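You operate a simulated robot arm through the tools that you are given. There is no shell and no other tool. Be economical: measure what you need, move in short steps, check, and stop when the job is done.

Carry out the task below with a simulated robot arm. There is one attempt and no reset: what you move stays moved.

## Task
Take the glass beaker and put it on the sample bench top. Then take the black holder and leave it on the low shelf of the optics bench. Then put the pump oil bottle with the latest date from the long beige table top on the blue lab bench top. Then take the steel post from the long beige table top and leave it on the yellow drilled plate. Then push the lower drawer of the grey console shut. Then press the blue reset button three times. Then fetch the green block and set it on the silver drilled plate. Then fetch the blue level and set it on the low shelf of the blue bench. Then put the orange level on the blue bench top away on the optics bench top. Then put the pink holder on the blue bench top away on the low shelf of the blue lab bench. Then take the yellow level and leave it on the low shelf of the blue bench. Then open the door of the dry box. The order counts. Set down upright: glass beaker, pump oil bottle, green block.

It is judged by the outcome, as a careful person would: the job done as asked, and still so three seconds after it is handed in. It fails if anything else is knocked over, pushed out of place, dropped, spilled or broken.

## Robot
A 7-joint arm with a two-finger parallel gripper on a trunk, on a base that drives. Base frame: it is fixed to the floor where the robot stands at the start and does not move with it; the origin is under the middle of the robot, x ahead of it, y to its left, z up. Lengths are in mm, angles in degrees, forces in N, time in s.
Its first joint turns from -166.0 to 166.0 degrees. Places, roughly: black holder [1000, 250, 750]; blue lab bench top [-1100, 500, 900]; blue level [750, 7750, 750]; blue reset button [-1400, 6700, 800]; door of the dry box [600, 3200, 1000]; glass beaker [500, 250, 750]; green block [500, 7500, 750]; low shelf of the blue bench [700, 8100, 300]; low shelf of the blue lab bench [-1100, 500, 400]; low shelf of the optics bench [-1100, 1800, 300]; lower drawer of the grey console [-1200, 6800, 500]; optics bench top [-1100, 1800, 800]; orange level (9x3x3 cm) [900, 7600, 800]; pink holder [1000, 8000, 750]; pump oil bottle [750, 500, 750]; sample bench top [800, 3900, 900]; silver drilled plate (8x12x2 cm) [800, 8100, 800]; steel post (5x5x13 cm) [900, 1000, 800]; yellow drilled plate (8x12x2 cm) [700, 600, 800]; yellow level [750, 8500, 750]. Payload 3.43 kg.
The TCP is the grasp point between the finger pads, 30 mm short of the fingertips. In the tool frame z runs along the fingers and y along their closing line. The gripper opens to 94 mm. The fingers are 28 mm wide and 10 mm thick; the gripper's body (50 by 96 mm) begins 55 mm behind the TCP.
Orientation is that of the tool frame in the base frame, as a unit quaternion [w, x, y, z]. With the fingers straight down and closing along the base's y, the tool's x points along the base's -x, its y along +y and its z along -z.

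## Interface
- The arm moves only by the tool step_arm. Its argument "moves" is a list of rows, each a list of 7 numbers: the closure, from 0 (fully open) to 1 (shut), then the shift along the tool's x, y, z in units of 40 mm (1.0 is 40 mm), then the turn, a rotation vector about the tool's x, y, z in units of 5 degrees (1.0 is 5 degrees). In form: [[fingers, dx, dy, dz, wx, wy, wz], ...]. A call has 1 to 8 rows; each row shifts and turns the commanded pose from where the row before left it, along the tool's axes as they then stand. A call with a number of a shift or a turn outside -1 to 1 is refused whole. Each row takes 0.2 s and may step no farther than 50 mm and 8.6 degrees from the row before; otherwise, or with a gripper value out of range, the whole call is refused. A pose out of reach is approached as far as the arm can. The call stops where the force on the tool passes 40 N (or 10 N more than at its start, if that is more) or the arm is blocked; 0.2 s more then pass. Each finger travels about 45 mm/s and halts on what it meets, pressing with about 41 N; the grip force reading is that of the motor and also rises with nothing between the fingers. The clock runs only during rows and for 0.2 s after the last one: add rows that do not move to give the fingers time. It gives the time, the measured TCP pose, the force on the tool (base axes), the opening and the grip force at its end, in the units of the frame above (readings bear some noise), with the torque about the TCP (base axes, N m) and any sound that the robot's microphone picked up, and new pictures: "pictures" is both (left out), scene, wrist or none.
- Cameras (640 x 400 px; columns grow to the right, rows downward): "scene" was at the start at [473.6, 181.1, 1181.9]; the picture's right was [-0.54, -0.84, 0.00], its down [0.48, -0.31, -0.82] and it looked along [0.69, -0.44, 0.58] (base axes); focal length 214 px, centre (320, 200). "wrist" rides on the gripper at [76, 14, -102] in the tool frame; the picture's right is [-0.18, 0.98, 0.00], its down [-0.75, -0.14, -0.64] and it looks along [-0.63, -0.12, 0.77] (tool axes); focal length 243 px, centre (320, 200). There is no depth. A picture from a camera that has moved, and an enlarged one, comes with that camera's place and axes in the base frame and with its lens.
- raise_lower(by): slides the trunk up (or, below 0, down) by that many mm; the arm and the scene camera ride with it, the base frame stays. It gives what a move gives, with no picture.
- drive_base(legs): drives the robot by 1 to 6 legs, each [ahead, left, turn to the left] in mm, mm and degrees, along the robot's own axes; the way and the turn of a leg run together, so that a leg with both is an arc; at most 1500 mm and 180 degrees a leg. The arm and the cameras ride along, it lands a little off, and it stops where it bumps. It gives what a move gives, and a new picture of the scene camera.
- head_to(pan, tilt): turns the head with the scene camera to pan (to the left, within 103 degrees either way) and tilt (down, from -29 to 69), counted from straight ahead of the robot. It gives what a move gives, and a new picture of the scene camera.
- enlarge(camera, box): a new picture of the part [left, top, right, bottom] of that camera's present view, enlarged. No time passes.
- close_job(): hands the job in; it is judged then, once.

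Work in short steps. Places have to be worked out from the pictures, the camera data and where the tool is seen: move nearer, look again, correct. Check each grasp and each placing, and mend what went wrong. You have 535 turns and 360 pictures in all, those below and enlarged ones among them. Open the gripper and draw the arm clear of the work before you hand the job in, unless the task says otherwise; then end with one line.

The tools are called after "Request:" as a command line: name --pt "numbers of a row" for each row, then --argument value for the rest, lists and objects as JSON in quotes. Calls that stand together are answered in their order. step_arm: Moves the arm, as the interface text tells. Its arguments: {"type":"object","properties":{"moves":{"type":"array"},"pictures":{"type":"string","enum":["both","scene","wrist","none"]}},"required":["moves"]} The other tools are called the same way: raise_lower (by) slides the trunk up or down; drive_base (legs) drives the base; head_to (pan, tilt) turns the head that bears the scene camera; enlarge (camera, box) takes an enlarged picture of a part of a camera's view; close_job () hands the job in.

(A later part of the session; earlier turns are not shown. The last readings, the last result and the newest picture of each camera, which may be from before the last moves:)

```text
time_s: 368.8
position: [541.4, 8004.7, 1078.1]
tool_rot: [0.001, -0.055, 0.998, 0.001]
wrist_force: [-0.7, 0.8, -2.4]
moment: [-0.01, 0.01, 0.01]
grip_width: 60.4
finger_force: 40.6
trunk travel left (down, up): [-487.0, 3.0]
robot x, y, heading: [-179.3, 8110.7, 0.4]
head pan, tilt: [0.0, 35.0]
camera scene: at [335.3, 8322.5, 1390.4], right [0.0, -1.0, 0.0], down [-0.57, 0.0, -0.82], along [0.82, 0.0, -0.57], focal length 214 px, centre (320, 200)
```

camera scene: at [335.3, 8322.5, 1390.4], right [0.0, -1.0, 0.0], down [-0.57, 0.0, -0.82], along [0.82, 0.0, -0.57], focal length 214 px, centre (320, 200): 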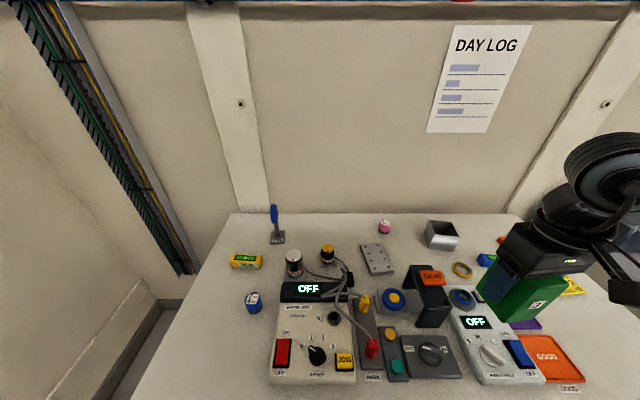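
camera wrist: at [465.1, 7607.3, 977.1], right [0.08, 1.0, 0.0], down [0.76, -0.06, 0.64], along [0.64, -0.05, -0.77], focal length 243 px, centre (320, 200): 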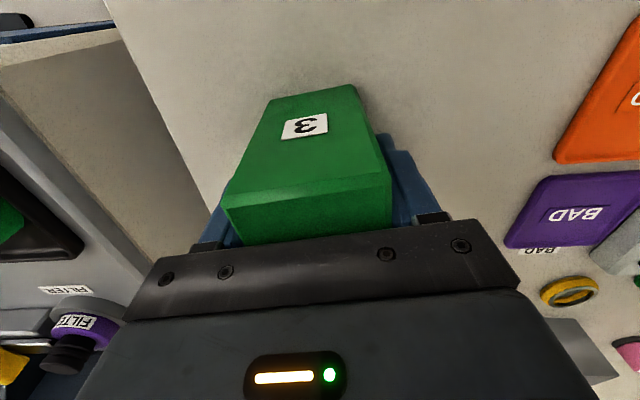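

Plate centre ≈(806,8136). I drive 100 ahead and move the block over it.

Request:
drive_base --legs '[[100, 0, 0]]'

Request:
step_arm --pt "0.8 -0.45 0.55 0 0 0 0" --pt "0.8 -0.5 0.6 0 0 0 0" --pt "0.8 -0.5 0.6 0 0 0 0" --pt "0.8 -0.6 0.6 0 0 0 0" --pt "0.8 -0.6 0.5 0 0 0 0" --pt "0.8 -0.5 0 0 0 0 0" --pt "0.8 0 0 0 0 0 0" --pictures "both"

```text
time_s: 370.0
position: [641.1, 8002.3, 1077.3]
tool_rot: [0.001, -0.054, 0.999, 0.001]
wrist_force: [0.2, -0.2, -1.7]
moment: [-0.01, 0.0, 0.01]
grip_width: 60.2
finger_force: 41.1
trunk travel left (down, up): [-487.0, 3.0]
robot x, y, heading: [-77.7, 8111.7, -0.0]
head pan, tilt: [0.0, 35.0]
camera scene: at [436.1, 8321.8, 1390.5], right [0.0, -1.0, 0.0], down [-0.57, 0.0, -0.82], along [0.82, 0.0, -0.57], focal length 214 px, centre (320, 200)
```

scene: 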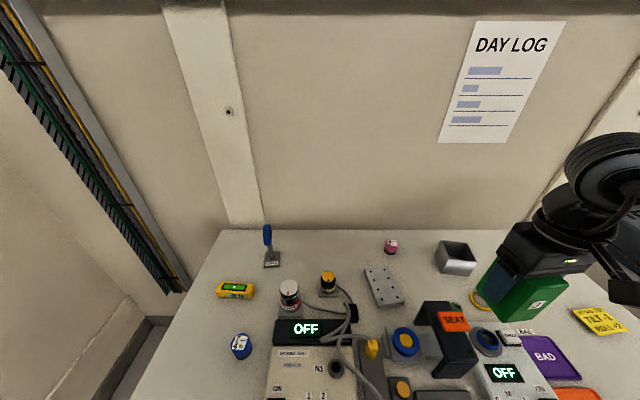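

```text
time_s: 371.6
position: [755.5, 8131.9, 1079.4]
tool_rot: [0.001, -0.054, 0.999, 0.001]
wrist_force: [0.0, 0.2, -2.9]
moment: [0.03, 0.02, 0.01]
grip_width: 60.0
finger_force: 41.1
trunk travel left (down, up): [-487.0, 3.0]
robot x, y, heading: [-75.8, 8109.6, -0.0]
head pan, tilt: [0.0, 35.0]
camera scene: at [436.4, 8321.9, 1390.3], right [0.0, -1.0, 0.0], down [-0.57, 0.0, -0.82], along [0.82, 0.0, -0.57], focal length 214 px, centre (320, 200)
camera wrist: at [677.0, 8137.5, 1180.5], right [0.08, 1.0, 0.0], down [0.76, -0.06, 0.64], along [0.64, -0.05, -0.77], focal length 243 px, centre (320, 200)
```

scene: 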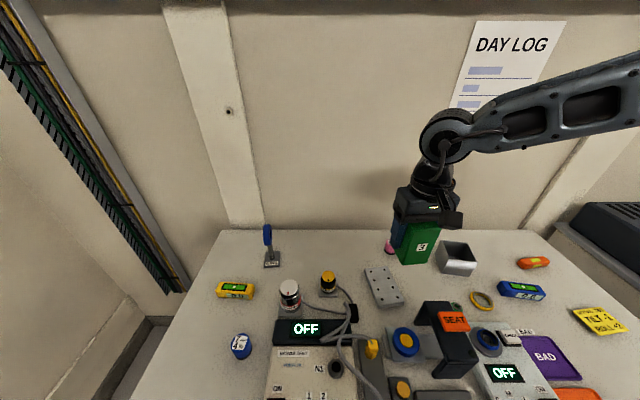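
wrist: 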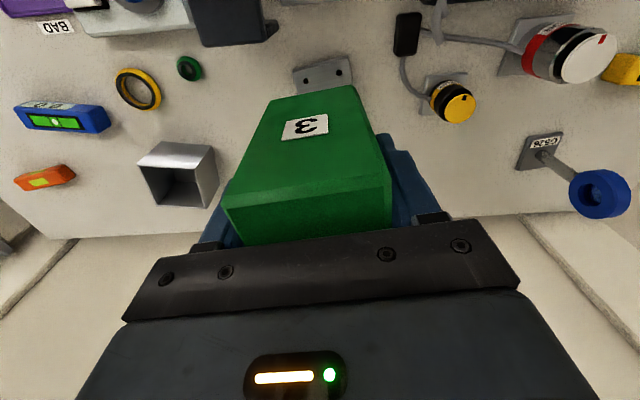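

Plate centre refined to (814,8134), rotated ~7° like the block. I move over and descend.

Request:
step_arm --pt "0.8 -0.5 -0.03 0.3 0 0 0" --pt "0.8 -0.5 -0.03 0.6 0 0 0" --pt "0.8 -0.45 -0.04 0.6 0 0 0" --pt "0.8 0 0 0.7 0 0 0" --pt "0.8 0 0 0.7 0 0 0" --pt "0.8 0 0 0.5 0 0 0" --pt "0.8 0 0 0.3 0 0 0" --pt "0.8 0 0 0 0 0 0" --pictures "both"

```text
time_s: 373.4
position: [811.9, 8132.7, 930.8]
tool_rot: [0.0, -0.054, 0.999, 0.001]
wrist_force: [0.2, 0.5, -3.0]
moment: [-0.01, -0.03, 0.01]
grip_width: 60.0
finger_force: 41.4
trunk travel left (down, up): [-487.0, 3.0]
robot x, y, heading: [-76.9, 8109.9, 0.0]
head pan, tilt: [0.0, 35.0]
camera scene: at [436.4, 8321.8, 1390.3], right [0.0, -1.0, 0.0], down [-0.57, 0.0, -0.82], along [0.82, 0.0, -0.57], focal length 214 px, centre (320, 200)
camera wrist: at [734.0, 8138.9, 1032.1], right [0.08, 1.0, 0.0], down [0.76, -0.06, 0.64], along [0.64, -0.05, -0.77], focal length 243 px, centre (320, 200)
```

scene: 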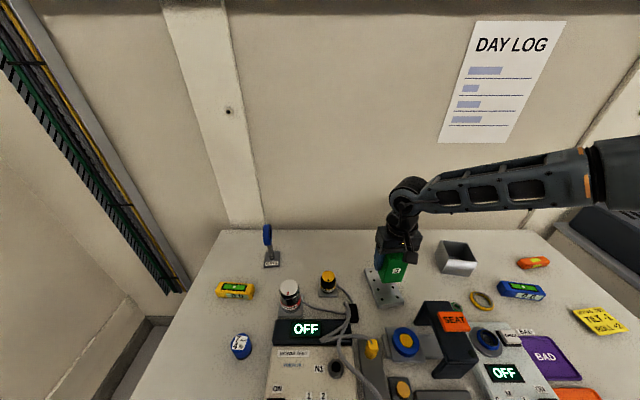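
wrist: 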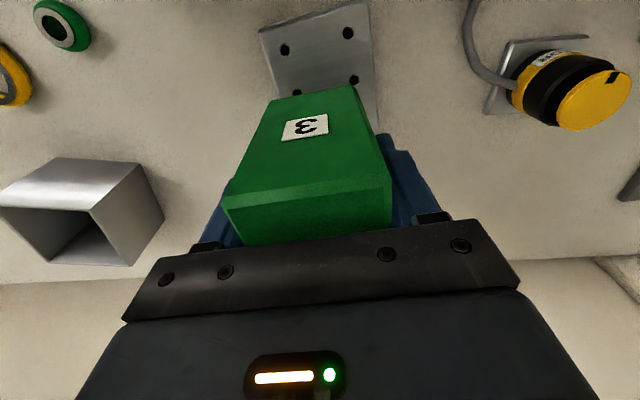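

Well over the plate. I creep down to contact.

Request:
step_arm --pt "0.8 0 0 0.3 0 0 0" --pt "0.8 0 0 0.2 0 0 0" --pt "0.8 0 0 0.1 0 0 0" --pt "0.8 0 0 0.05 0 0 0" --pt "0.8 0 0 0 0 0 0" --pictures "none"

Request:
step_arm --pt "0.8 0 0 0.05 0 0 0" --pt "0.8 0 0 0.05 0 0 0" --pt "0.8 0 0 0 0 0 0" --pictures "none"

```text
time_s: 374.6
position: [813.9, 8133.0, 904.3]
tool_rot: [0.001, -0.054, 0.999, 0.001]
wrist_force: [0.2, -0.5, -3.2]
moment: [-0.04, 0.03, -0.01]
grip_width: 59.9
finger_force: 41.0
trunk travel left (down, up): [-487.0, 3.0]
robot x, y, heading: [-73.1, 8111.6, 0.3]
head pan, tilt: [0.0, 35.0]
```

```text
time_s: 375.4
position: [812.3, 8132.0, 900.5]
tool_rot: [0.001, -0.055, 0.999, 0.001]
wrist_force: [0.2, -0.3, -3.2]
moment: [0.02, -0.03, -0.01]
grip_width: 60.1
finger_force: 41.1
trunk travel left (down, up): [-487.0, 3.0]
robot x, y, heading: [-75.2, 8109.6, -0.1]
head pan, tilt: [0.0, 35.0]
```

Request:
step_arm --pt "0.8 0 0 0.05 0 0 0" --pt "0.8 0 0 0.05 0 0 0" --pt "0.8 0 0 0 0 0 0" --pictures "none"

```text
time_s: 376.2
position: [813.1, 8132.2, 897.4]
tool_rot: [0.001, -0.054, 0.999, 0.0]
wrist_force: [0.4, 0.7, -2.8]
moment: [0.01, 0.02, 0.01]
grip_width: 60.2
finger_force: 40.9
trunk travel left (down, up): [-487.0, 3.0]
robot x, y, heading: [-77.6, 8108.2, -0.0]
head pan, tilt: [0.0, 35.0]
```

Request:
step_arm --pt "0.8 0 0 0.05 0 0 0" --pt "0.8 0 0 0.05 0 0 0" --pt "0.8 0 0 0 0 0 0" --pictures "none"

```text
time_s: 377.0
position: [813.8, 8132.2, 894.4]
tool_rot: [0.001, -0.054, 0.999, 0.001]
wrist_force: [-2.0, -0.8, 3.4]
moment: [-0.14, 0.24, -0.06]
grip_width: 60.2
finger_force: 40.6
trunk travel left (down, up): [-487.0, 3.0]
robot x, y, heading: [-77.6, 8108.0, -0.1]
head pan, tilt: [0.0, 35.0]
```

Contact on the plate. I open and lift away.

Request:
step_arm --pt "0.8 0 0 0.02 0 0 0" --pt "0.3 0 0 0 0 0 0" --pt "0.15 0 0 0 0 0 0" --pt "0 0 0 0 0 0 0" --pt "0 0 0 0 0 0 0" --pictures "none"

Request:
step_arm --pt "0 0 0 -0.3 0 0 0" --pt "0 0 0 -0.7 0 0 0" --pt "0 0 0 -0.9 0 0 0" --pt "0 0 0 -0.9 0 0 0" --pt "0 0 0 -0.9 0 0 0" --pt "0 0 0 -0.5 0 0 0" --pictures "both"

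```text
time_s: 378.2
position: [812.3, 8132.5, 892.5]
tool_rot: [0.001, -0.054, 0.999, 0.0]
wrist_force: [0.2, -0.4, -0.2]
moment: [0.0, 0.01, 0.0]
grip_width: 94.2
finger_force: 0.1
trunk travel left (down, up): [-487.0, 3.0]
robot x, y, heading: [-75.5, 8105.1, 0.1]
head pan, tilt: [0.0, 35.0]
```

```text
time_s: 379.6
position: [812.3, 8132.8, 1058.6]
tool_rot: [0.001, -0.053, 0.999, 0.001]
wrist_force: [-0.8, 0.2, -0.4]
moment: [0.01, 0.02, 0.0]
grip_width: 94.2
finger_force: 0.0
trunk travel left (down, up): [-487.0, 3.0]
robot x, y, heading: [-79.0, 8110.8, -0.1]
head pan, tilt: [0.0, 35.0]
camera scene: at [436.3, 8321.8, 1390.4], right [0.0, -1.0, 0.0], down [-0.57, 0.0, -0.82], along [0.82, 0.0, -0.57], focal length 214 px, centre (320, 200)
camera wrist: at [734.6, 8139.3, 1161.5], right [0.08, 1.0, 0.0], down [0.76, -0.06, 0.64], along [0.64, -0.05, -0.77], focal length 243 px, centre (320, 200)
```

scene: 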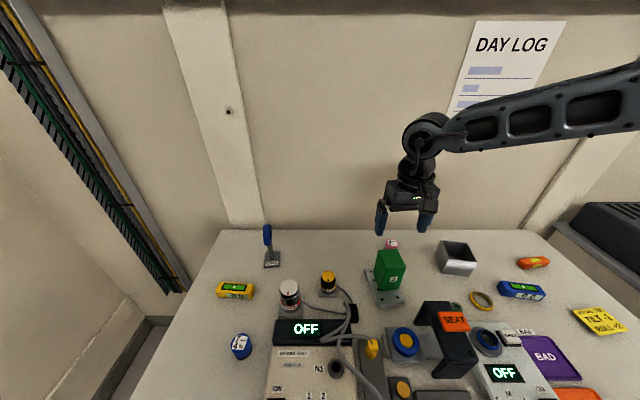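
wrist: 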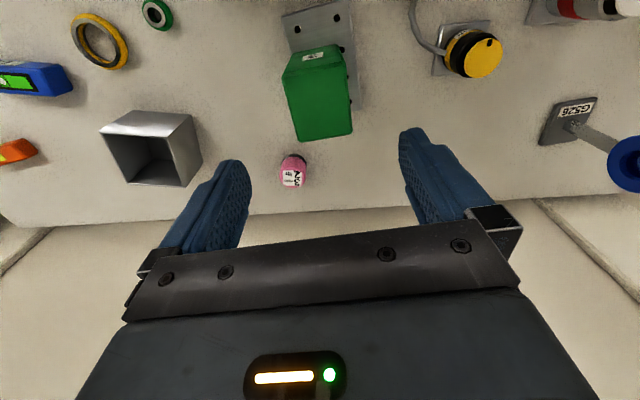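

Green block stands on the silver plate. Next the blue level (≈(799,7752), long axis ~9° off y). I shift the base right and rotate the tool by +75° to grip across its width.

Request:
drive_base --legs '[[0, -320, 0]]'

Request:
step_arm --pt "0 0 0 0 0 0 -1" --pt "0 0 0 0 0 0 -1" --pt "0 0 0 0 0 0 -1" --pt "0 0 0 0 0 0 -1" --pt "0 0 0 0 0 0 -1" --pt "0 0 0 0 0 0 -1" --pt "0 0 0 0 0 0 -1" --pt "0 0 0 0 0 0 -1" --pictures "none"

Request:
step_arm --pt "0 0 0 0 0 0 -1" --pt "0 0 0 0 0 0 -1" --pt "0 0 0 0 0 0 -1" --pt "0 0 0 0 0 0 -1" --pt "0 0 0 0 0 0 -1" --pt "0 0 0 0 0 0 -1" --pt "0 0 0 0 0 0 -1" --pictures "both"

```text
time_s: 381.7
position: [811.1, 7804.3, 1058.1]
tool_rot: [0.001, -0.05, 0.999, 0.001]
wrist_force: [1.0, 0.6, -1.3]
moment: [0.03, 0.0, 0.03]
grip_width: 94.1
finger_force: 0.0
trunk travel left (down, up): [-487.0, 3.0]
robot x, y, heading: [-75.4, 7784.7, -0.1]
head pan, tilt: [0.0, 35.0]
camera scene: at [436.8, 7995.6, 1390.4], right [-0.01, -1.0, 0.0], down [-0.57, 0.0, -0.82], along [0.82, -0.01, -0.57], focal length 214 px, centre (320, 200)
```

scene: 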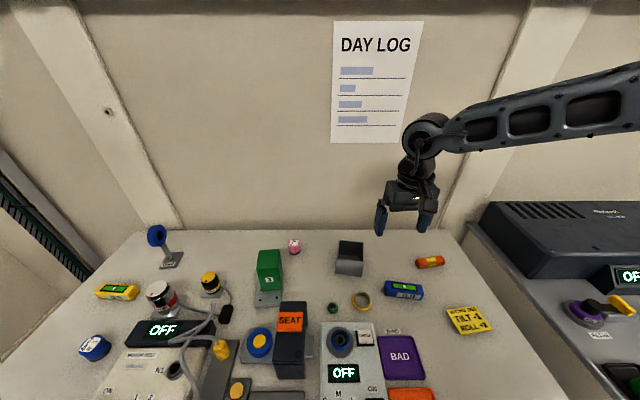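

```text
time_s: 383.5
position: [813.0, 7804.0, 1060.5]
tool_rot: [0.001, -0.369, 0.929, 0.0]
wrist_force: [0.8, 0.1, 0.0]
moment: [-0.04, 0.0, 0.04]
grip_width: 94.1
finger_force: 0.1
trunk travel left (down, up): [-487.0, 3.0]
robot x, y, heading: [-77.9, 7786.2, -0.1]
head pan, tilt: [0.0, 35.0]
```

```text
time_s: 385.1
position: [810.7, 7804.9, 1059.3]
tool_rot: [0.0, -0.369, 0.929, 0.001]
wrist_force: [0.1, -0.2, 0.1]
moment: [0.01, 0.02, 0.03]
grip_width: 93.9
finger_force: 0.0
out of reach, approached as far as the arm can: row 1, 2, 3, 4, 5, 6, 7
trunk travel left (down, up): [-487.0, 3.0]
robot x, y, heading: [-79.6, 7786.2, -0.3]
head pan, tilt: [0.0, 35.0]
camera scene: at [436.8, 7995.5, 1390.4], right [-0.01, -1.0, 0.0], down [-0.57, 0.0, -0.82], along [0.82, -0.01, -0.57], focal length 214 px, centre (320, 200)
camera wrist: at [745.5, 7762.4, 1161.1], right [-0.54, 0.84, 0.0], down [0.64, 0.41, 0.64], along [0.54, 0.35, -0.77], focal length 243 px, centre (320, 200)
```

scene: 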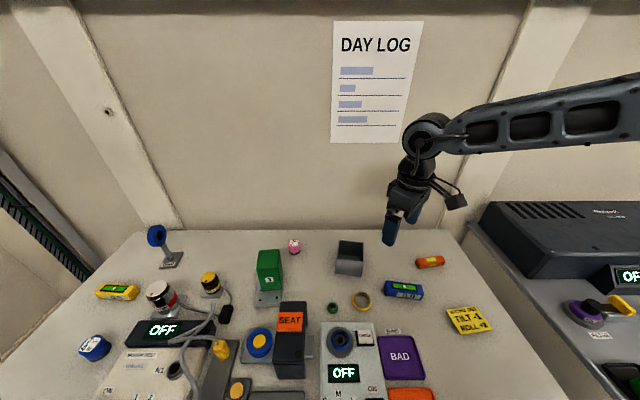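
wrist: 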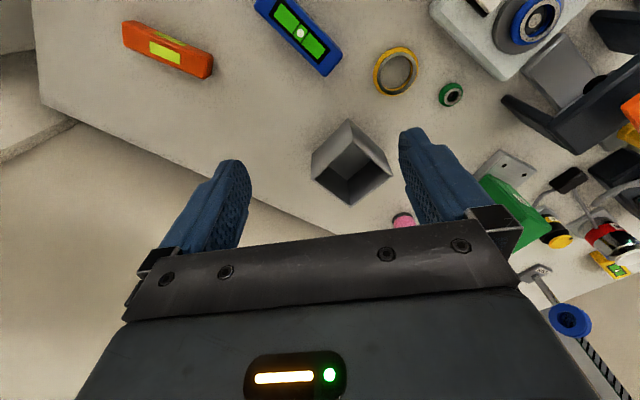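

Yaw limit this way; the closing line is symmetric, so I rotate the other way to about -99°.

Request:
step_arm --pt "0 0 0 0 0 0 1" --pt "0 0 0 0 0 0 1" --pt "0 0 0 0 0 0 1" --pt "0 0 0 0 0 0 1" --pt "0 0 0 0 0 0 1" --pt "0 0 0 0 0 0 1" --pt "0 0 0 0 0 0 1" --pt "0 0 0 0 0 0 1" --pictures "none"

Request:
step_arm --pt "0 0 0 0 0 0 1" --pt "0 0 0 0 0 0 1" --pt "0 0 0 0 0 0 1" --pt "0 0 0 0 0 0 1" --pt "0 0 0 0 0 0 1" --pt "0 0 0 0 0 0 1" --pt "0 0 0 0 0 0 1" --pt "0 0 0 0 0 0 1" --pictures "none"

Request:
step_arm --pt "0 0 0 0 0 0 1" --pt "0 0 0 0 0 0 1" --pt "0 0 0 0 0 0 1" --pt "0 0 0 0 0 0 1" --pt "0 0 0 0 0 0 1" --pt "0 0 0 0 0 0 1" --pt "0 0 0 0 0 0 1" --pt "0 0 0 0 0 0 1" --pictures "none"

```text
time_s: 386.9
position: [811.3, 7804.4, 1059.7]
tool_rot: [0.0, -0.028, 1.0, 0.0]
wrist_force: [0.0, -0.9, 0.0]
moment: [-0.02, 0.0, 0.02]
grip_width: 94.1
finger_force: 0.1
trunk travel left (down, up): [-487.0, 3.0]
robot x, y, heading: [-79.6, 7785.3, -0.8]
head pan, tilt: [0.0, 35.0]
```

```text
time_s: 388.7
position: [811.2, 7803.7, 1058.8]
tool_rot: [0.0, 0.315, 0.949, 0.0]
wrist_force: [0.0, -0.2, -1.6]
moment: [-0.04, 0.0, 0.0]
grip_width: 93.9
finger_force: 0.1
trunk travel left (down, up): [-487.0, 3.0]
robot x, y, heading: [-79.2, 7787.7, -0.4]
head pan, tilt: [0.0, 35.0]
```

```text
time_s: 390.5
position: [812.5, 7804.5, 1060.6]
tool_rot: [0.001, 0.621, 0.784, 0.001]
wrist_force: [-0.7, 0.2, 0.4]
moment: [-0.03, -0.02, 0.0]
grip_width: 93.8
finger_force: 0.0
trunk travel left (down, up): [-487.0, 3.0]
robot x, y, heading: [-74.7, 7784.2, -0.4]
head pan, tilt: [0.0, 35.0]
```

Yaw now -77°. A further 22°, with a look.

Request:
step_arm --pt "0 0 0 0 0 0 1" --pt "0 0 0 0 0 0 1" --pt "0 0 0 0 0 0 1" --pt "0 0 0 0 0 0 1" --pt "0 0 0 0 0 0 0.4" --pt "0 0 0 0 0 0 0" --pictures "wrist"

```text
time_s: 391.9
position: [811.1, 7803.9, 1058.7]
tool_rot: [0.0, 0.759, 0.651, 0.001]
wrist_force: [0.7, 0.2, 1.1]
moment: [0.04, -0.01, 0.02]
grip_width: 94.1
finger_force: 0.1
trunk travel left (down, up): [-487.0, 3.0]
robot x, y, heading: [-76.4, 7787.5, -0.2]
head pan, tilt: [0.0, 35.0]
camera wrist: at [836.7, 7877.2, 1161.6], right [0.94, -0.33, 0.0], down [-0.26, -0.72, 0.64], along [-0.21, -0.6, -0.77], focal length 243 px, centre (320, 200)
```

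wrist: 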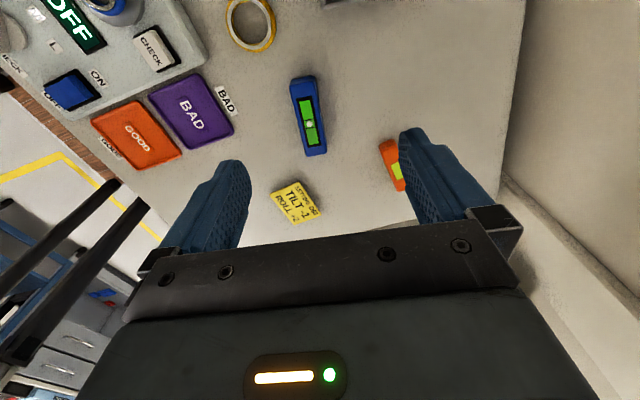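

Level centre ≈(788,7755). I move above it to z≈920.

Request:
step_arm --pt "0 -0.6 -0.19 0.6 0 0 0" --pt "0 -0.7 -0.19 0.7 0 0 0" --pt "0 0 0 0.8 0 0 0" --pt "0 0 0 0.8 0 0 0" --pt "0 0 0 0.5 0 0 0" --pt "0 0 0 0 0 0 0" --pictures "wrist"

```text
time_s: 393.3
position: [789.3, 7755.8, 923.9]
tool_rot: [0.0, 0.759, 0.651, 0.001]
wrist_force: [0.3, -0.3, 0.8]
moment: [0.02, 0.0, -0.02]
grip_width: 94.1
finger_force: 0.1
trunk travel left (down, up): [-487.0, 3.0]
robot x, y, heading: [-78.8, 7787.0, -0.3]
head pan, tilt: [0.0, 35.0]
camera wrist: at [813.6, 7829.1, 1026.1], right [0.94, -0.33, 0.0], down [-0.25, -0.72, 0.64], along [-0.21, -0.6, -0.77], focal length 243 px, centre (320, 200)
```

wrist: 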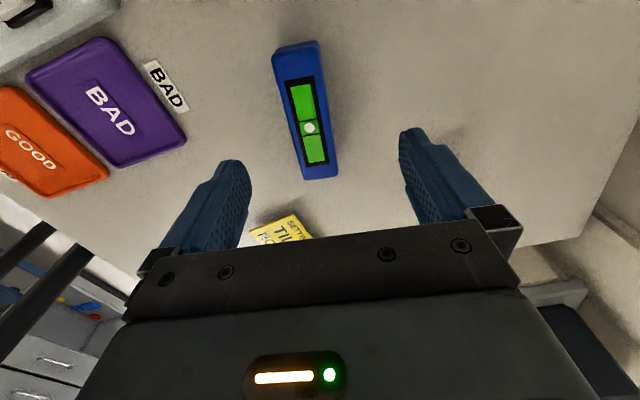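

Bubble centre is 8 mm left of the grasp line; trim and descend to z≈842.

Request:
step_arm --pt "0 -0.15 -0.2 0.5 0 0 0" --pt "0 0 0 0.6 0 0 0" --pt "0 0 0 0.6 0 0 0" --pt "0 0 0 0.3 0 0 0" --pt "0 0 0 0 0 0 0" --pictures "wrist"

```text
time_s: 394.4
position: [782.2, 7751.3, 850.6]
tool_rot: [0.0, 0.76, 0.65, 0.002]
wrist_force: [-4.3, -0.8, 21.4]
moment: [-0.13, 1.2, -0.08]
grip_width: 93.8
finger_force: 0.0
trunk travel left (down, up): [-487.0, 3.0]
robot x, y, heading: [-75.1, 7791.1, -0.7]
head pan, tilt: [0.0, 35.0]
stopped in row 5: the force on the tool passed its limit at 45 N (the readings are from after the stop); the commanded pose is now the measured one
camera wrist: at [806.8, 7824.0, 952.5], right [0.94, -0.33, 0.0], down [-0.26, -0.72, 0.64], along [-0.21, -0.6, -0.77], focal length 243 px, centre (320, 200)
```

wrist: 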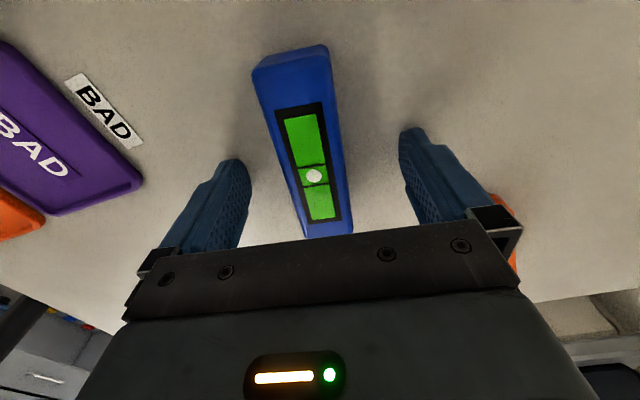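

The tips touched the bench (so its top is z≈819). I raise 4 mm and close on the level.

Request:
step_arm --pt "0 0 0 -0.1 0 0 0" --pt "0 0 0 0 0 0 0" --pt "1 0 0 0 0 0 0" --pt "1 0 0 0 0 0 0" --pt "1 0 0 0 0 0 0" --pt "1 0 0 0 0 0 0" --pt "1 0 0 0 0 0 0" --pt "1 0 0 0 0 0 0" --pictures "wrist"

```text
time_s: 396.2
position: [783.0, 7752.1, 852.6]
tool_rot: [0.0, 0.759, 0.651, 0.001]
wrist_force: [0.8, 0.3, -0.4]
moment: [-0.01, 0.01, 0.01]
grip_width: 35.8
finger_force: 40.9
trunk travel left (down, up): [-487.0, 3.0]
robot x, y, heading: [-77.2, 7788.1, -0.4]
head pan, tilt: [0.0, 35.0]
camera wrist: at [806.7, 7823.9, 954.7], right [0.94, -0.33, 0.0], down [-0.26, -0.72, 0.64], along [-0.21, -0.6, -0.77], focal length 243 px, centre (320, 200)
```

wrist: 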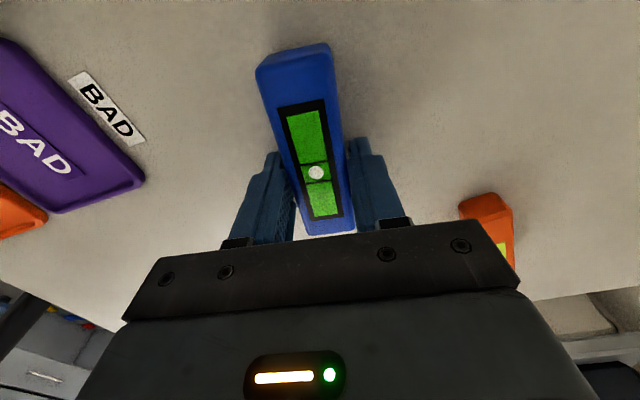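

Gripped (35.8 mm). I lift it, then yaw the tool back to 0°.

Request:
step_arm --pt "1 0 0 -0.4 0 0 0" --pt "1 0 0 -0.8 0 0 0" --pt "1 0 0 -0.9 0 0 0" --pt "1 0 0 -0.9 0 0 0" --pt "1 0 0 -0.9 0 0 0" --pt "1 0 0 -0.5 0 0 -1" --pt "1 0 0 0 0 0 -1" --pt "1 0 0 0 0 0 -1" --pictures "none"

Request:
step_arm --pt "1 0 0 0 0 0 -1" --pt "1 0 0 0 0 0 -1" --pt "1 0 0 0 0 0 -1" --pt "1 0 0 0 0 0 -1" --pt "1 0 0 0 0 0 -1" --pt "1 0 0 0 0 0 -1" --pt "1 0 0 0 0 0 -1" --pt "1 0 0 0 0 0 -1" --pictures "none"

Request:
step_arm --pt "1 0 0 0 0 0 -1" --pt "1 0 0 0 0 0 -1" --pt "1 0 0 0 0 0 -1" --pt "1 0 0 0 0 0 -1" --pt "1 0 0 0 0 0 -1" --pt "1 0 0 0 0 0 -1" --pt "1 0 0 0 0 0 -1" --pt "1 0 0 0 0 0 -1" --pictures "wrist"

```text
time_s: 398.0
position: [781.3, 7750.8, 1028.7]
tool_rot: [-0.001, 0.667, 0.745, 0.002]
wrist_force: [-0.5, 0.4, -1.3]
moment: [0.0, 0.01, 0.03]
grip_width: 35.9
finger_force: 41.3
trunk travel left (down, up): [-487.0, 3.0]
robot x, y, heading: [-76.9, 7786.8, -0.2]
head pan, tilt: [0.0, 35.0]
```

```text
time_s: 399.8
position: [782.2, 7751.1, 1026.9]
tool_rot: [0.001, 0.372, 0.928, 0.002]
wrist_force: [0.3, -0.7, -1.3]
moment: [0.03, -0.03, 0.01]
grip_width: 35.9
finger_force: 40.5
trunk travel left (down, up): [-487.0, 3.0]
robot x, y, heading: [-75.0, 7783.7, -0.6]
head pan, tilt: [0.0, 35.0]
```

```text
time_s: 401.6
position: [781.4, 7750.8, 1027.6]
tool_rot: [0.001, 0.031, 1.0, 0.0]
wrist_force: [-0.5, 0.4, -1.5]
moment: [0.04, -0.02, 0.0]
grip_width: 36.0
finger_force: 41.6
trunk travel left (down, up): [-487.0, 3.0]
robot x, y, heading: [-76.1, 7784.6, -0.8]
head pan, tilt: [0.0, 35.0]
camera wrist: at [705.1, 7769.2, 1130.1], right [0.25, 0.97, 0.0], down [0.74, -0.19, 0.64], along [0.62, -0.16, -0.77], focal length 243 px, centre (320, 200)
```

wrist: 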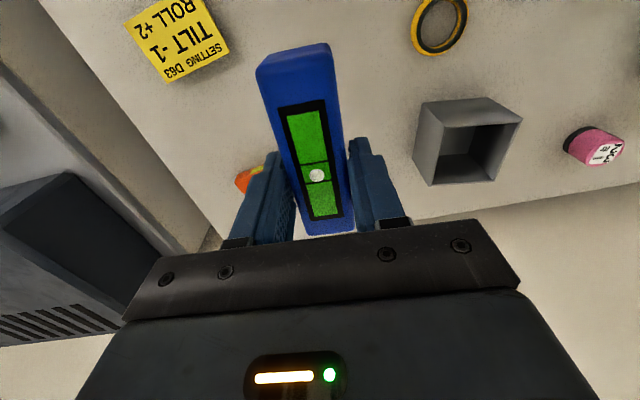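

Level held flat. I retract the arm, back the base off 280 mm, lower the trunk and look at the low shelf.

Request:
step_arm --pt "1 0.9 0 0 0 0 0" --pt "1 0.9 0 0 0 0 0" --pt "1 0.9 0 0 0 0 0" --pt "1 0.9 0 0 0 0 0" --pt "1 0.6 0 0 0 0 0" --pictures "none"

Request:
drive_base --legs '[[-300, 0, 0.4], [0, 200, 0]]'

Request:
raise_lower --by -400

Request:
head_to --pan 0 --tilt 25

```text
time_s: 402.8
position: [613.7, 7758.8, 1027.8]
tool_rot: [0.001, 0.033, 0.999, 0.001]
wrist_force: [-0.4, 0.3, -1.9]
moment: [0.02, -0.02, -0.02]
grip_width: 35.7
finger_force: 40.9
trunk travel left (down, up): [-487.0, 3.0]
robot x, y, heading: [-78.3, 7786.0, -0.2]
head pan, tilt: [0.0, 35.0]
```

```text
time_s: 406.0
position: [321.1, 7959.9, 1026.9]
tool_rot: [0.0, 0.031, 1.0, 0.0]
wrist_force: [-0.6, -0.1, -0.8]
moment: [0.05, -0.01, -0.04]
grip_width: 35.7
finger_force: 41.1
trunk travel left (down, up): [-487.0, 3.0]
robot x, y, heading: [-369.0, 7987.8, -0.0]
head pan, tilt: [0.0, 35.0]
camera scene: at [143.9, 8198.1, 1390.4], right [0.0, -1.0, 0.0], down [-0.57, 0.0, -0.82], along [0.82, 0.0, -0.57], focal length 214 px, centre (320, 200)
```

scene: 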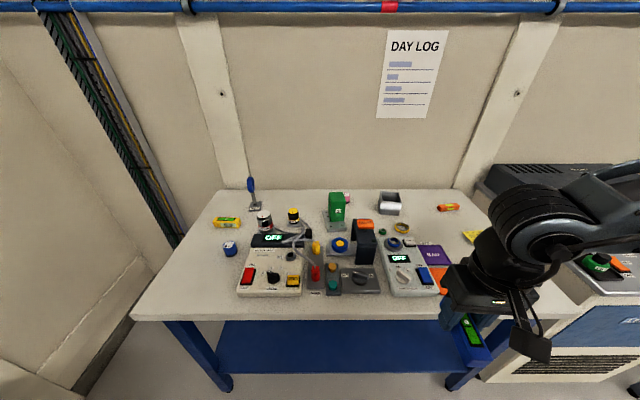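

```text
time_s: 409.8
position: [321.2, 7962.5, 627.1]
tool_rot: [0.001, 0.032, 1.0, 0.001]
wrist_force: [0.0, 0.5, -1.3]
moment: [0.01, -0.03, -0.01]
grip_width: 35.9
finger_force: 41.1
trunk travel left (down, up): [-87.0, 403.0]
robot x, y, heading: [-367.5, 7989.5, -0.1]
head pan, tilt: [0.0, 35.0]
```

```text
time_s: 410.5
position: [321.5, 7961.1, 627.9]
tool_rot: [0.001, 0.031, 1.0, 0.0]
wrist_force: [0.0, -0.5, -1.6]
moment: [0.01, -0.03, 0.01]
grip_width: 35.8
finger_force: 40.2
trunk travel left (down, up): [-87.0, 403.0]
robot x, y, heading: [-368.7, 7988.0, -0.1]
head pan, tilt: [0.0, 25.0]
camera scene: at [147.9, 8198.2, 1006.1], right [0.0, -1.0, 0.0], down [-0.42, 0.0, -0.91], along [0.91, 0.0, -0.42], focal length 214 px, centre (320, 200)
```

scene: 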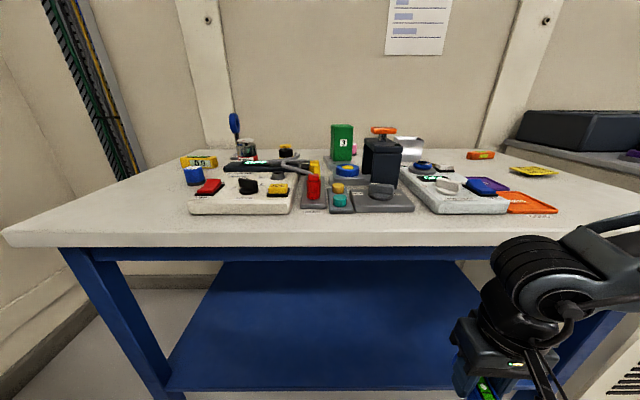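

Bench front edge ≈(429, z 815); its shelf: front x≈466, z≈290, empty. I tilt the tool forward 30° and lower in front of the shelf.

Request:
raise_lower --by -80

Request:
step_arm --pt "1 -0.2 0 0.5 0 -1 0" --pt "1 -0.2 0 0.5 0 -1 0" --pt "1 0 0 0.5 0 -1 0" --pt "1 0 0 0.5 0 -1 0" --pt "1 0 0 0.5 0 -1 0" --pt "1 0 0 0.5 0 -1 0" --pt "1 0 0 0 0 0 0" --pictures "both"

```text
time_s: 411.7
position: [321.8, 7961.8, 547.0]
tool_rot: [0.001, 0.031, 1.0, 0.001]
wrist_force: [1.0, 0.0, -1.1]
moment: [0.02, 0.02, 0.0]
grip_width: 35.8
finger_force: 40.8
trunk travel left (down, up): [-7.0, 483.0]
robot x, y, heading: [-368.3, 7986.8, -0.2]
head pan, tilt: [0.0, 25.0]
```

```text
time_s: 413.3
position: [362.7, 7959.1, 432.9]
tool_rot: [0.261, 0.03, 0.965, -0.008]
wrist_force: [-0.1, 0.1, -1.9]
moment: [0.0, 0.0, -0.01]
grip_width: 35.9
finger_force: 40.9
trunk travel left (down, up): [-7.0, 483.0]
robot x, y, heading: [-371.2, 7984.3, -0.2]
head pan, tilt: [0.0, 25.0]
camera scene: at [147.9, 8198.3, 926.2], right [0.0, -1.0, 0.0], down [-0.42, 0.0, -0.91], along [0.91, 0.0, -0.42], focal length 214 px, centre (320, 200)
camera wrist: at [244.6, 7980.8, 482.5], right [0.22, 0.97, 0.09], down [0.32, -0.16, 0.93], along [0.92, -0.18, -0.35], focal length 243 px, centre (320, 200)
```

scene: 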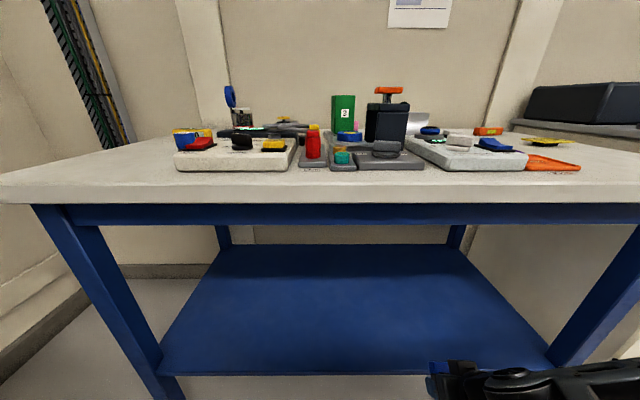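
wrist: 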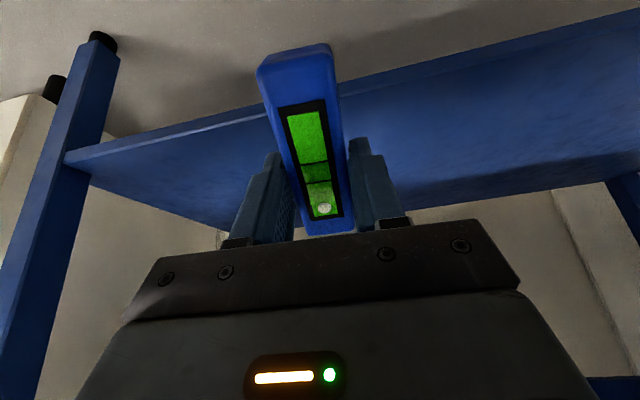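

Clear path above the shelf. I drive 70 mm in and push the tool forward over the shelf.

Request:
drive_base --legs '[[75, 0, 0]]'

Request:
step_arm --pt "1 -0.56 0 0.33 0 0 0" --pt "1 -0.56 0 0.33 0 0 0" --pt "1 -0.56 0 0.33 0 0 0" --pt "1 -0.56 0 0.33 0 0 0" --pt "1 -0.56 0 0.33 0 0 0" --pt "1 0 0 0 0 0 0" --pictures "both"

```text
time_s: 414.4
position: [438.1, 7958.3, 432.2]
tool_rot: [0.259, 0.031, 0.965, -0.008]
wrist_force: [1.4, -0.3, -1.2]
moment: [-0.03, 0.02, 0.01]
grip_width: 36.0
finger_force: 41.2
trunk travel left (down, up): [-7.0, 483.0]
robot x, y, heading: [-291.4, 7984.9, 0.0]
head pan, tilt: [0.0, 25.0]
camera scene: at [224.6, 8197.0, 926.2], right [-0.01, -1.0, 0.0], down [-0.42, 0.0, -0.91], along [0.91, -0.01, -0.42], focal length 214 px, centre (320, 200)
```

scene: 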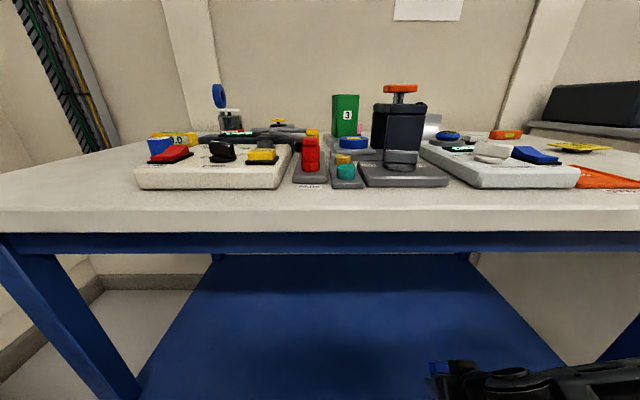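

```text
time_s: 415.8
position: [570.3, 7950.3, 430.0]
tool_rot: [0.259, 0.031, 0.965, -0.007]
wrist_force: [0.5, 0.3, -1.1]
moment: [0.0, 0.01, -0.02]
grip_width: 35.9
finger_force: 41.2
trunk travel left (down, up): [-7.0, 483.0]
robot x, y, heading: [-291.6, 7988.4, -0.5]
head pan, tilt: [0.0, 25.0]
camera scene: at [224.6, 8197.0, 926.1], right [-0.01, -1.0, 0.0], down [-0.42, 0.0, -0.91], along [0.91, -0.01, -0.42], focal length 214 px, centre (320, 200)
camera wrist: at [452.2, 7971.8, 480.1], right [0.22, 0.97, 0.09], down [0.32, -0.16, 0.93], along [0.92, -0.18, -0.35], focal length 243 px, centre (320, 200)
```

scene: 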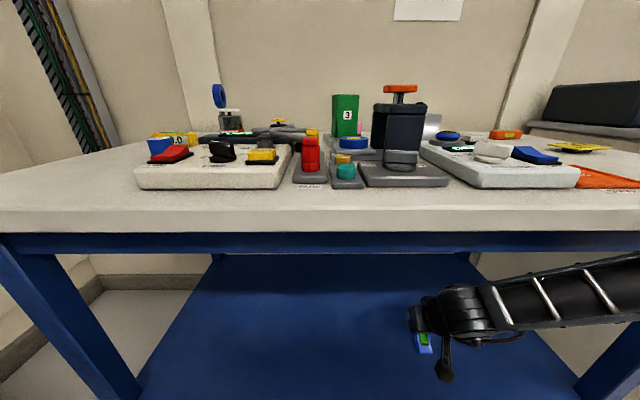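
wrist: 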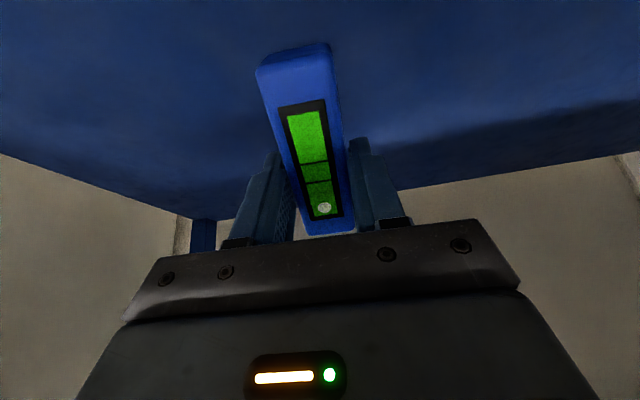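

Over the shelf. I descend ~75 mm vertically.

Request:
step_arm --pt "1 0.19 0 0.33 0 0 0" --pt "1 0.19 0 0.33 0 0 0" --pt "1 0.19 0 0.33 0 0 0" --pt "1 0.19 0 0.33 0 0 0" --pt "1 0.13 0 0.22 0 0 0" --pt "1 0 0 0 0 0 0" --pictures "wrist"

```text
time_s: 417.1
position: [568.2, 7949.1, 360.0]
tool_rot: [0.26, 0.031, 0.965, -0.007]
wrist_force: [0.3, 0.3, -1.7]
moment: [-0.04, -0.04, -0.02]
grip_width: 36.0
finger_force: 40.8
trunk travel left (down, up): [-7.0, 483.0]
robot x, y, heading: [-291.6, 7988.1, -0.2]
head pan, tilt: [0.0, 25.0]
camera wrist: at [452.2, 7970.6, 410.3], right [0.22, 0.97, 0.09], down [0.32, -0.16, 0.93], along [0.92, -0.18, -0.35], focal length 243 px, centre (320, 200)
```

wrist: 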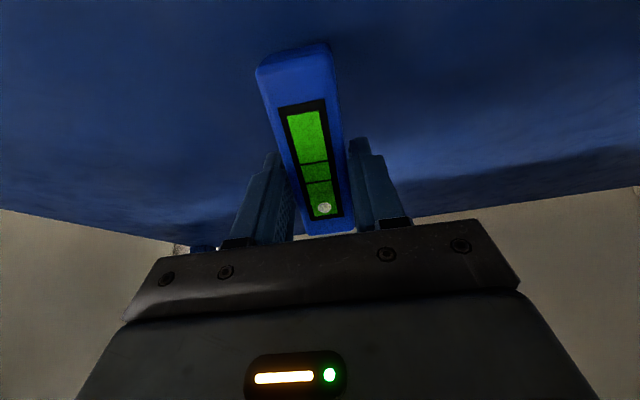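

Creep down until contact.

Request:
step_arm --pt "1 0.05 0 0.09 0 0 0" --pt "1 0.05 0 0.09 0 0 0" --pt "1 0.05 0 0.09 0 0 0" --pt "1 0 0 0 0 0 0" --pictures "none"

Request:
step_arm --pt "1 0.04 0 0.07 0 0 0" --pt "1 0.04 0 0.07 0 0 0" --pt "1 0 0 0 0 0 0" --pictures "none"

```text
time_s: 418.1
position: [569.3, 7949.9, 347.6]
tool_rot: [0.26, 0.032, 0.965, -0.007]
wrist_force: [-0.6, 0.5, -1.1]
moment: [0.01, 0.01, 0.01]
grip_width: 36.0
finger_force: 41.3
trunk travel left (down, up): [-7.0, 483.0]
robot x, y, heading: [-297.3, 7991.3, -0.2]
head pan, tilt: [0.0, 25.0]
```

```text
time_s: 418.9
position: [568.3, 7949.4, 342.9]
tool_rot: [0.259, 0.031, 0.965, -0.006]
wrist_force: [0.0, -1.0, -1.7]
moment: [0.03, -0.02, 0.0]
grip_width: 36.1
finger_force: 40.9
trunk travel left (down, up): [-7.0, 483.0]
robot x, y, heading: [-293.1, 7989.4, -0.4]
head pan, tilt: [0.0, 25.0]
```

Request:
step_arm --pt "1 0.05 0 0.09 0 0 0" --pt "1 0.05 0 0.09 0 0 0" --pt "1 0 0 0 0 0 0" --pictures "none"

Request:
step_arm --pt "1 0.05 0 0.09 0 0 0" --pt "1 0.05 0 0.09 0 0 0" --pt "1 0 0 0 0 0 0" --pictures "none"

```text
time_s: 419.8
position: [571.4, 7949.7, 336.9]
tool_rot: [0.263, 0.032, 0.964, -0.008]
wrist_force: [6.5, 1.3, 28.4]
moment: [0.1, 0.75, -0.05]
grip_width: 35.7
finger_force: 41.6
trunk travel left (down, up): [-7.0, 483.0]
robot x, y, heading: [-293.9, 7987.9, -0.2]
head pan, tilt: [0.0, 25.0]
```

```text
time_s: 420.6
position: [569.1, 7949.4, 327.4]
tool_rot: [0.262, 0.032, 0.965, -0.007]
wrist_force: [11.1, 0.5, 27.8]
moment: [0.04, 0.7, -0.03]
grip_width: 35.8
finger_force: 40.9
trunk travel left (down, up): [-7.0, 483.0]
robot x, y, heading: [-293.9, 7990.0, -0.3]
head pan, tilt: [0.0, 25.0]
```

The level is pivoting flat in the grip. I lower 3 mm more, then look and release.

Request:
step_arm --pt "1 0.04 0 0.065 0 0 0" --pt "1 0 0 0 0 0 0" --pictures "wrist"

```text
time_s: 421.1
position: [569.2, 7949.0, 323.7]
tool_rot: [0.26, 0.032, 0.965, -0.007]
wrist_force: [9.8, 0.6, 27.0]
moment: [0.04, 0.79, -0.05]
grip_width: 35.9
finger_force: 41.3
trunk travel left (down, up): [-7.0, 483.0]
robot x, y, heading: [-294.2, 7986.5, -0.0]
head pan, tilt: [0.0, 25.0]
camera wrist: at [451.9, 7971.1, 373.2], right [0.22, 0.97, 0.1], down [0.32, -0.16, 0.93], along [0.92, -0.18, -0.35], focal length 243 px, centre (320, 200)
```

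wrist: 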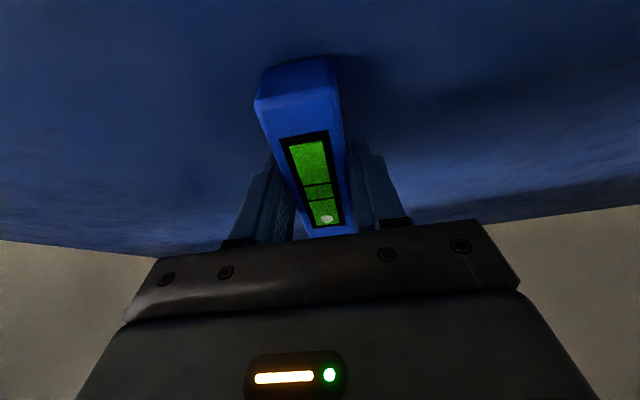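

Partly level now. I open the fingers gradually.

Request:
step_arm --pt "0.6 0 0 0 0 0 0" --pt "0.55 0 0 0 0 0 0" --pt "0.45 0 0 0 0 0 0" --pt "0.35 0 0 0 0 0 0" --pt "0.35 0 0 0 0 0 0" --pictures "wrist"

```text
time_s: 422.4
position: [568.0, 7948.4, 322.1]
tool_rot: [0.26, 0.031, 0.965, -0.006]
wrist_force: [-0.4, -0.9, 0.0]
moment: [0.0, 0.02, 0.02]
grip_width: 61.2
finger_force: 0.0
trunk travel left (down, up): [-7.0, 483.0]
robot x, y, heading: [-288.6, 7986.1, -0.3]
head pan, tilt: [0.0, 25.0]
camera wrist: at [451.6, 7971.0, 372.5], right [0.22, 0.97, 0.09], down [0.32, -0.16, 0.93], along [0.92, -0.18, -0.35], focal length 243 px, centre (320, 200)
```

wrist: 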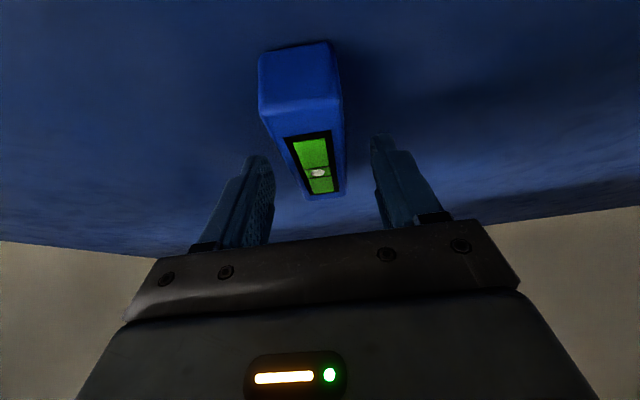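

Level lies flat on the shelf. I back out along the tool axis and away.

Request:
step_arm --pt "0.3 0 0 -0.5 0 0 0" --pt "0.3 0 0 -0.8 0 0 0" --pt "0.2 0 0 -0.8 0 0 0" --pt "0.1 0.6 0 -0.4 0 0 0" --pt "0 0.8 0 -0.45 0 0 0" --pt "0 0.8 0 -0.45 0 0 0" --pt "0 0.5 0 -0.3 0 0 0" --pictures "scene"

```text
time_s: 423.9
position: [428.1, 7956.1, 400.3]
tool_rot: [0.26, 0.032, 0.965, -0.008]
wrist_force: [1.2, 0.4, 0.3]
moment: [-0.02, 0.01, -0.01]
grip_width: 93.9
finger_force: 0.1
out of reach, approached as far as the arm can: row 6, 7
trunk travel left (down, up): [-7.0, 483.0]
robot x, y, heading: [-292.9, 7988.4, -0.1]
head pan, tilt: [0.0, 25.0]
camera scene: at [224.7, 8197.1, 926.2], right [-0.01, -1.0, 0.0], down [-0.42, 0.0, -0.91], along [0.91, -0.01, -0.42], focal length 214 px, centre (320, 200)
```

scene: 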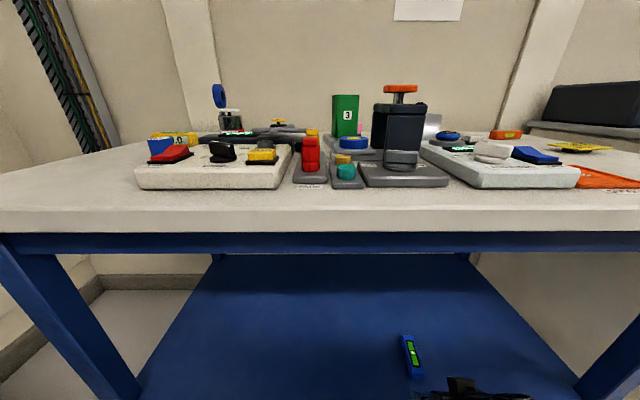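

Blue level done. I back off, set the tool vertical and raise the trunk for the orange level.

Request:
drive_base --legs '[[-150, 0, 0]]'

Request:
step_arm --pt "0 -0.2 0 -0.7 0 1 0" --pt "0 -0.2 0 -0.7 0 1 0" --pt "0 -0.2 0 -0.7 0 1 0" --pt "0 -0.2 0 -0.5 0 1 0" --pt "0 0 0 -0.5 0 1 0" --pt "0 0 0 -0.5 0 1 0" --pictures "none"

Request:
raise_lower --by 400

Request:
raise_lower --by 80

```text
time_s: 425.3
position: [278.3, 7960.1, 399.9]
tool_rot: [0.26, 0.03, 0.965, -0.007]
wrist_force: [0.1, 1.2, 0.8]
moment: [0.0, 0.01, 0.01]
grip_width: 94.0
finger_force: 0.0
trunk travel left (down, up): [-7.0, 483.0]
robot x, y, heading: [-442.7, 7983.5, 0.0]
head pan, tilt: [0.0, 25.0]
camera scene: at [74.6, 8199.9, 926.2], right [0.0, -1.0, 0.0], down [-0.42, 0.0, -0.91], along [0.91, 0.0, -0.42], focal length 214 px, centre (320, 200)
```

scene: 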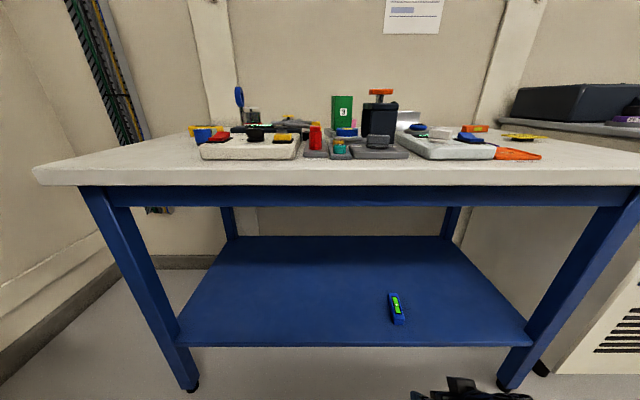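

```text
time_s: 426.7
position: [262.0, 7960.7, 549.2]
tool_rot: [0.001, 0.031, 1.0, 0.002]
wrist_force: [0.9, -0.4, 0.3]
moment: [0.04, 0.02, 0.0]
grip_width: 93.8
finger_force: 0.3
trunk travel left (down, up): [-7.0, 483.0]
robot x, y, heading: [-444.8, 7986.0, -0.2]
head pan, tilt: [0.0, 25.0]
```

```text
time_s: 430.6
position: [261.7, 7959.1, 948.6]
tool_rot: [0.001, 0.03, 1.0, 0.002]
wrist_force: [0.1, 0.4, -0.9]
moment: [0.02, -0.01, 0.0]
grip_width: 94.1
finger_force: 0.2
trunk travel left (down, up): [-407.0, 83.0]
robot x, y, heading: [-442.8, 7986.1, 0.1]
head pan, tilt: [0.0, 25.0]
```

```text
time_s: 431.7
position: [262.2, 7960.3, 1028.8]
tool_rot: [0.0, 0.029, 1.0, 0.001]
wrist_force: [0.3, 0.0, -0.1]
moment: [0.0, 0.0, -0.03]
grip_width: 93.9
finger_force: 0.0
trunk travel left (down, up): [-487.0, 3.0]
robot x, y, heading: [-441.8, 7987.6, 0.1]
head pan, tilt: [0.0, 25.0]
```

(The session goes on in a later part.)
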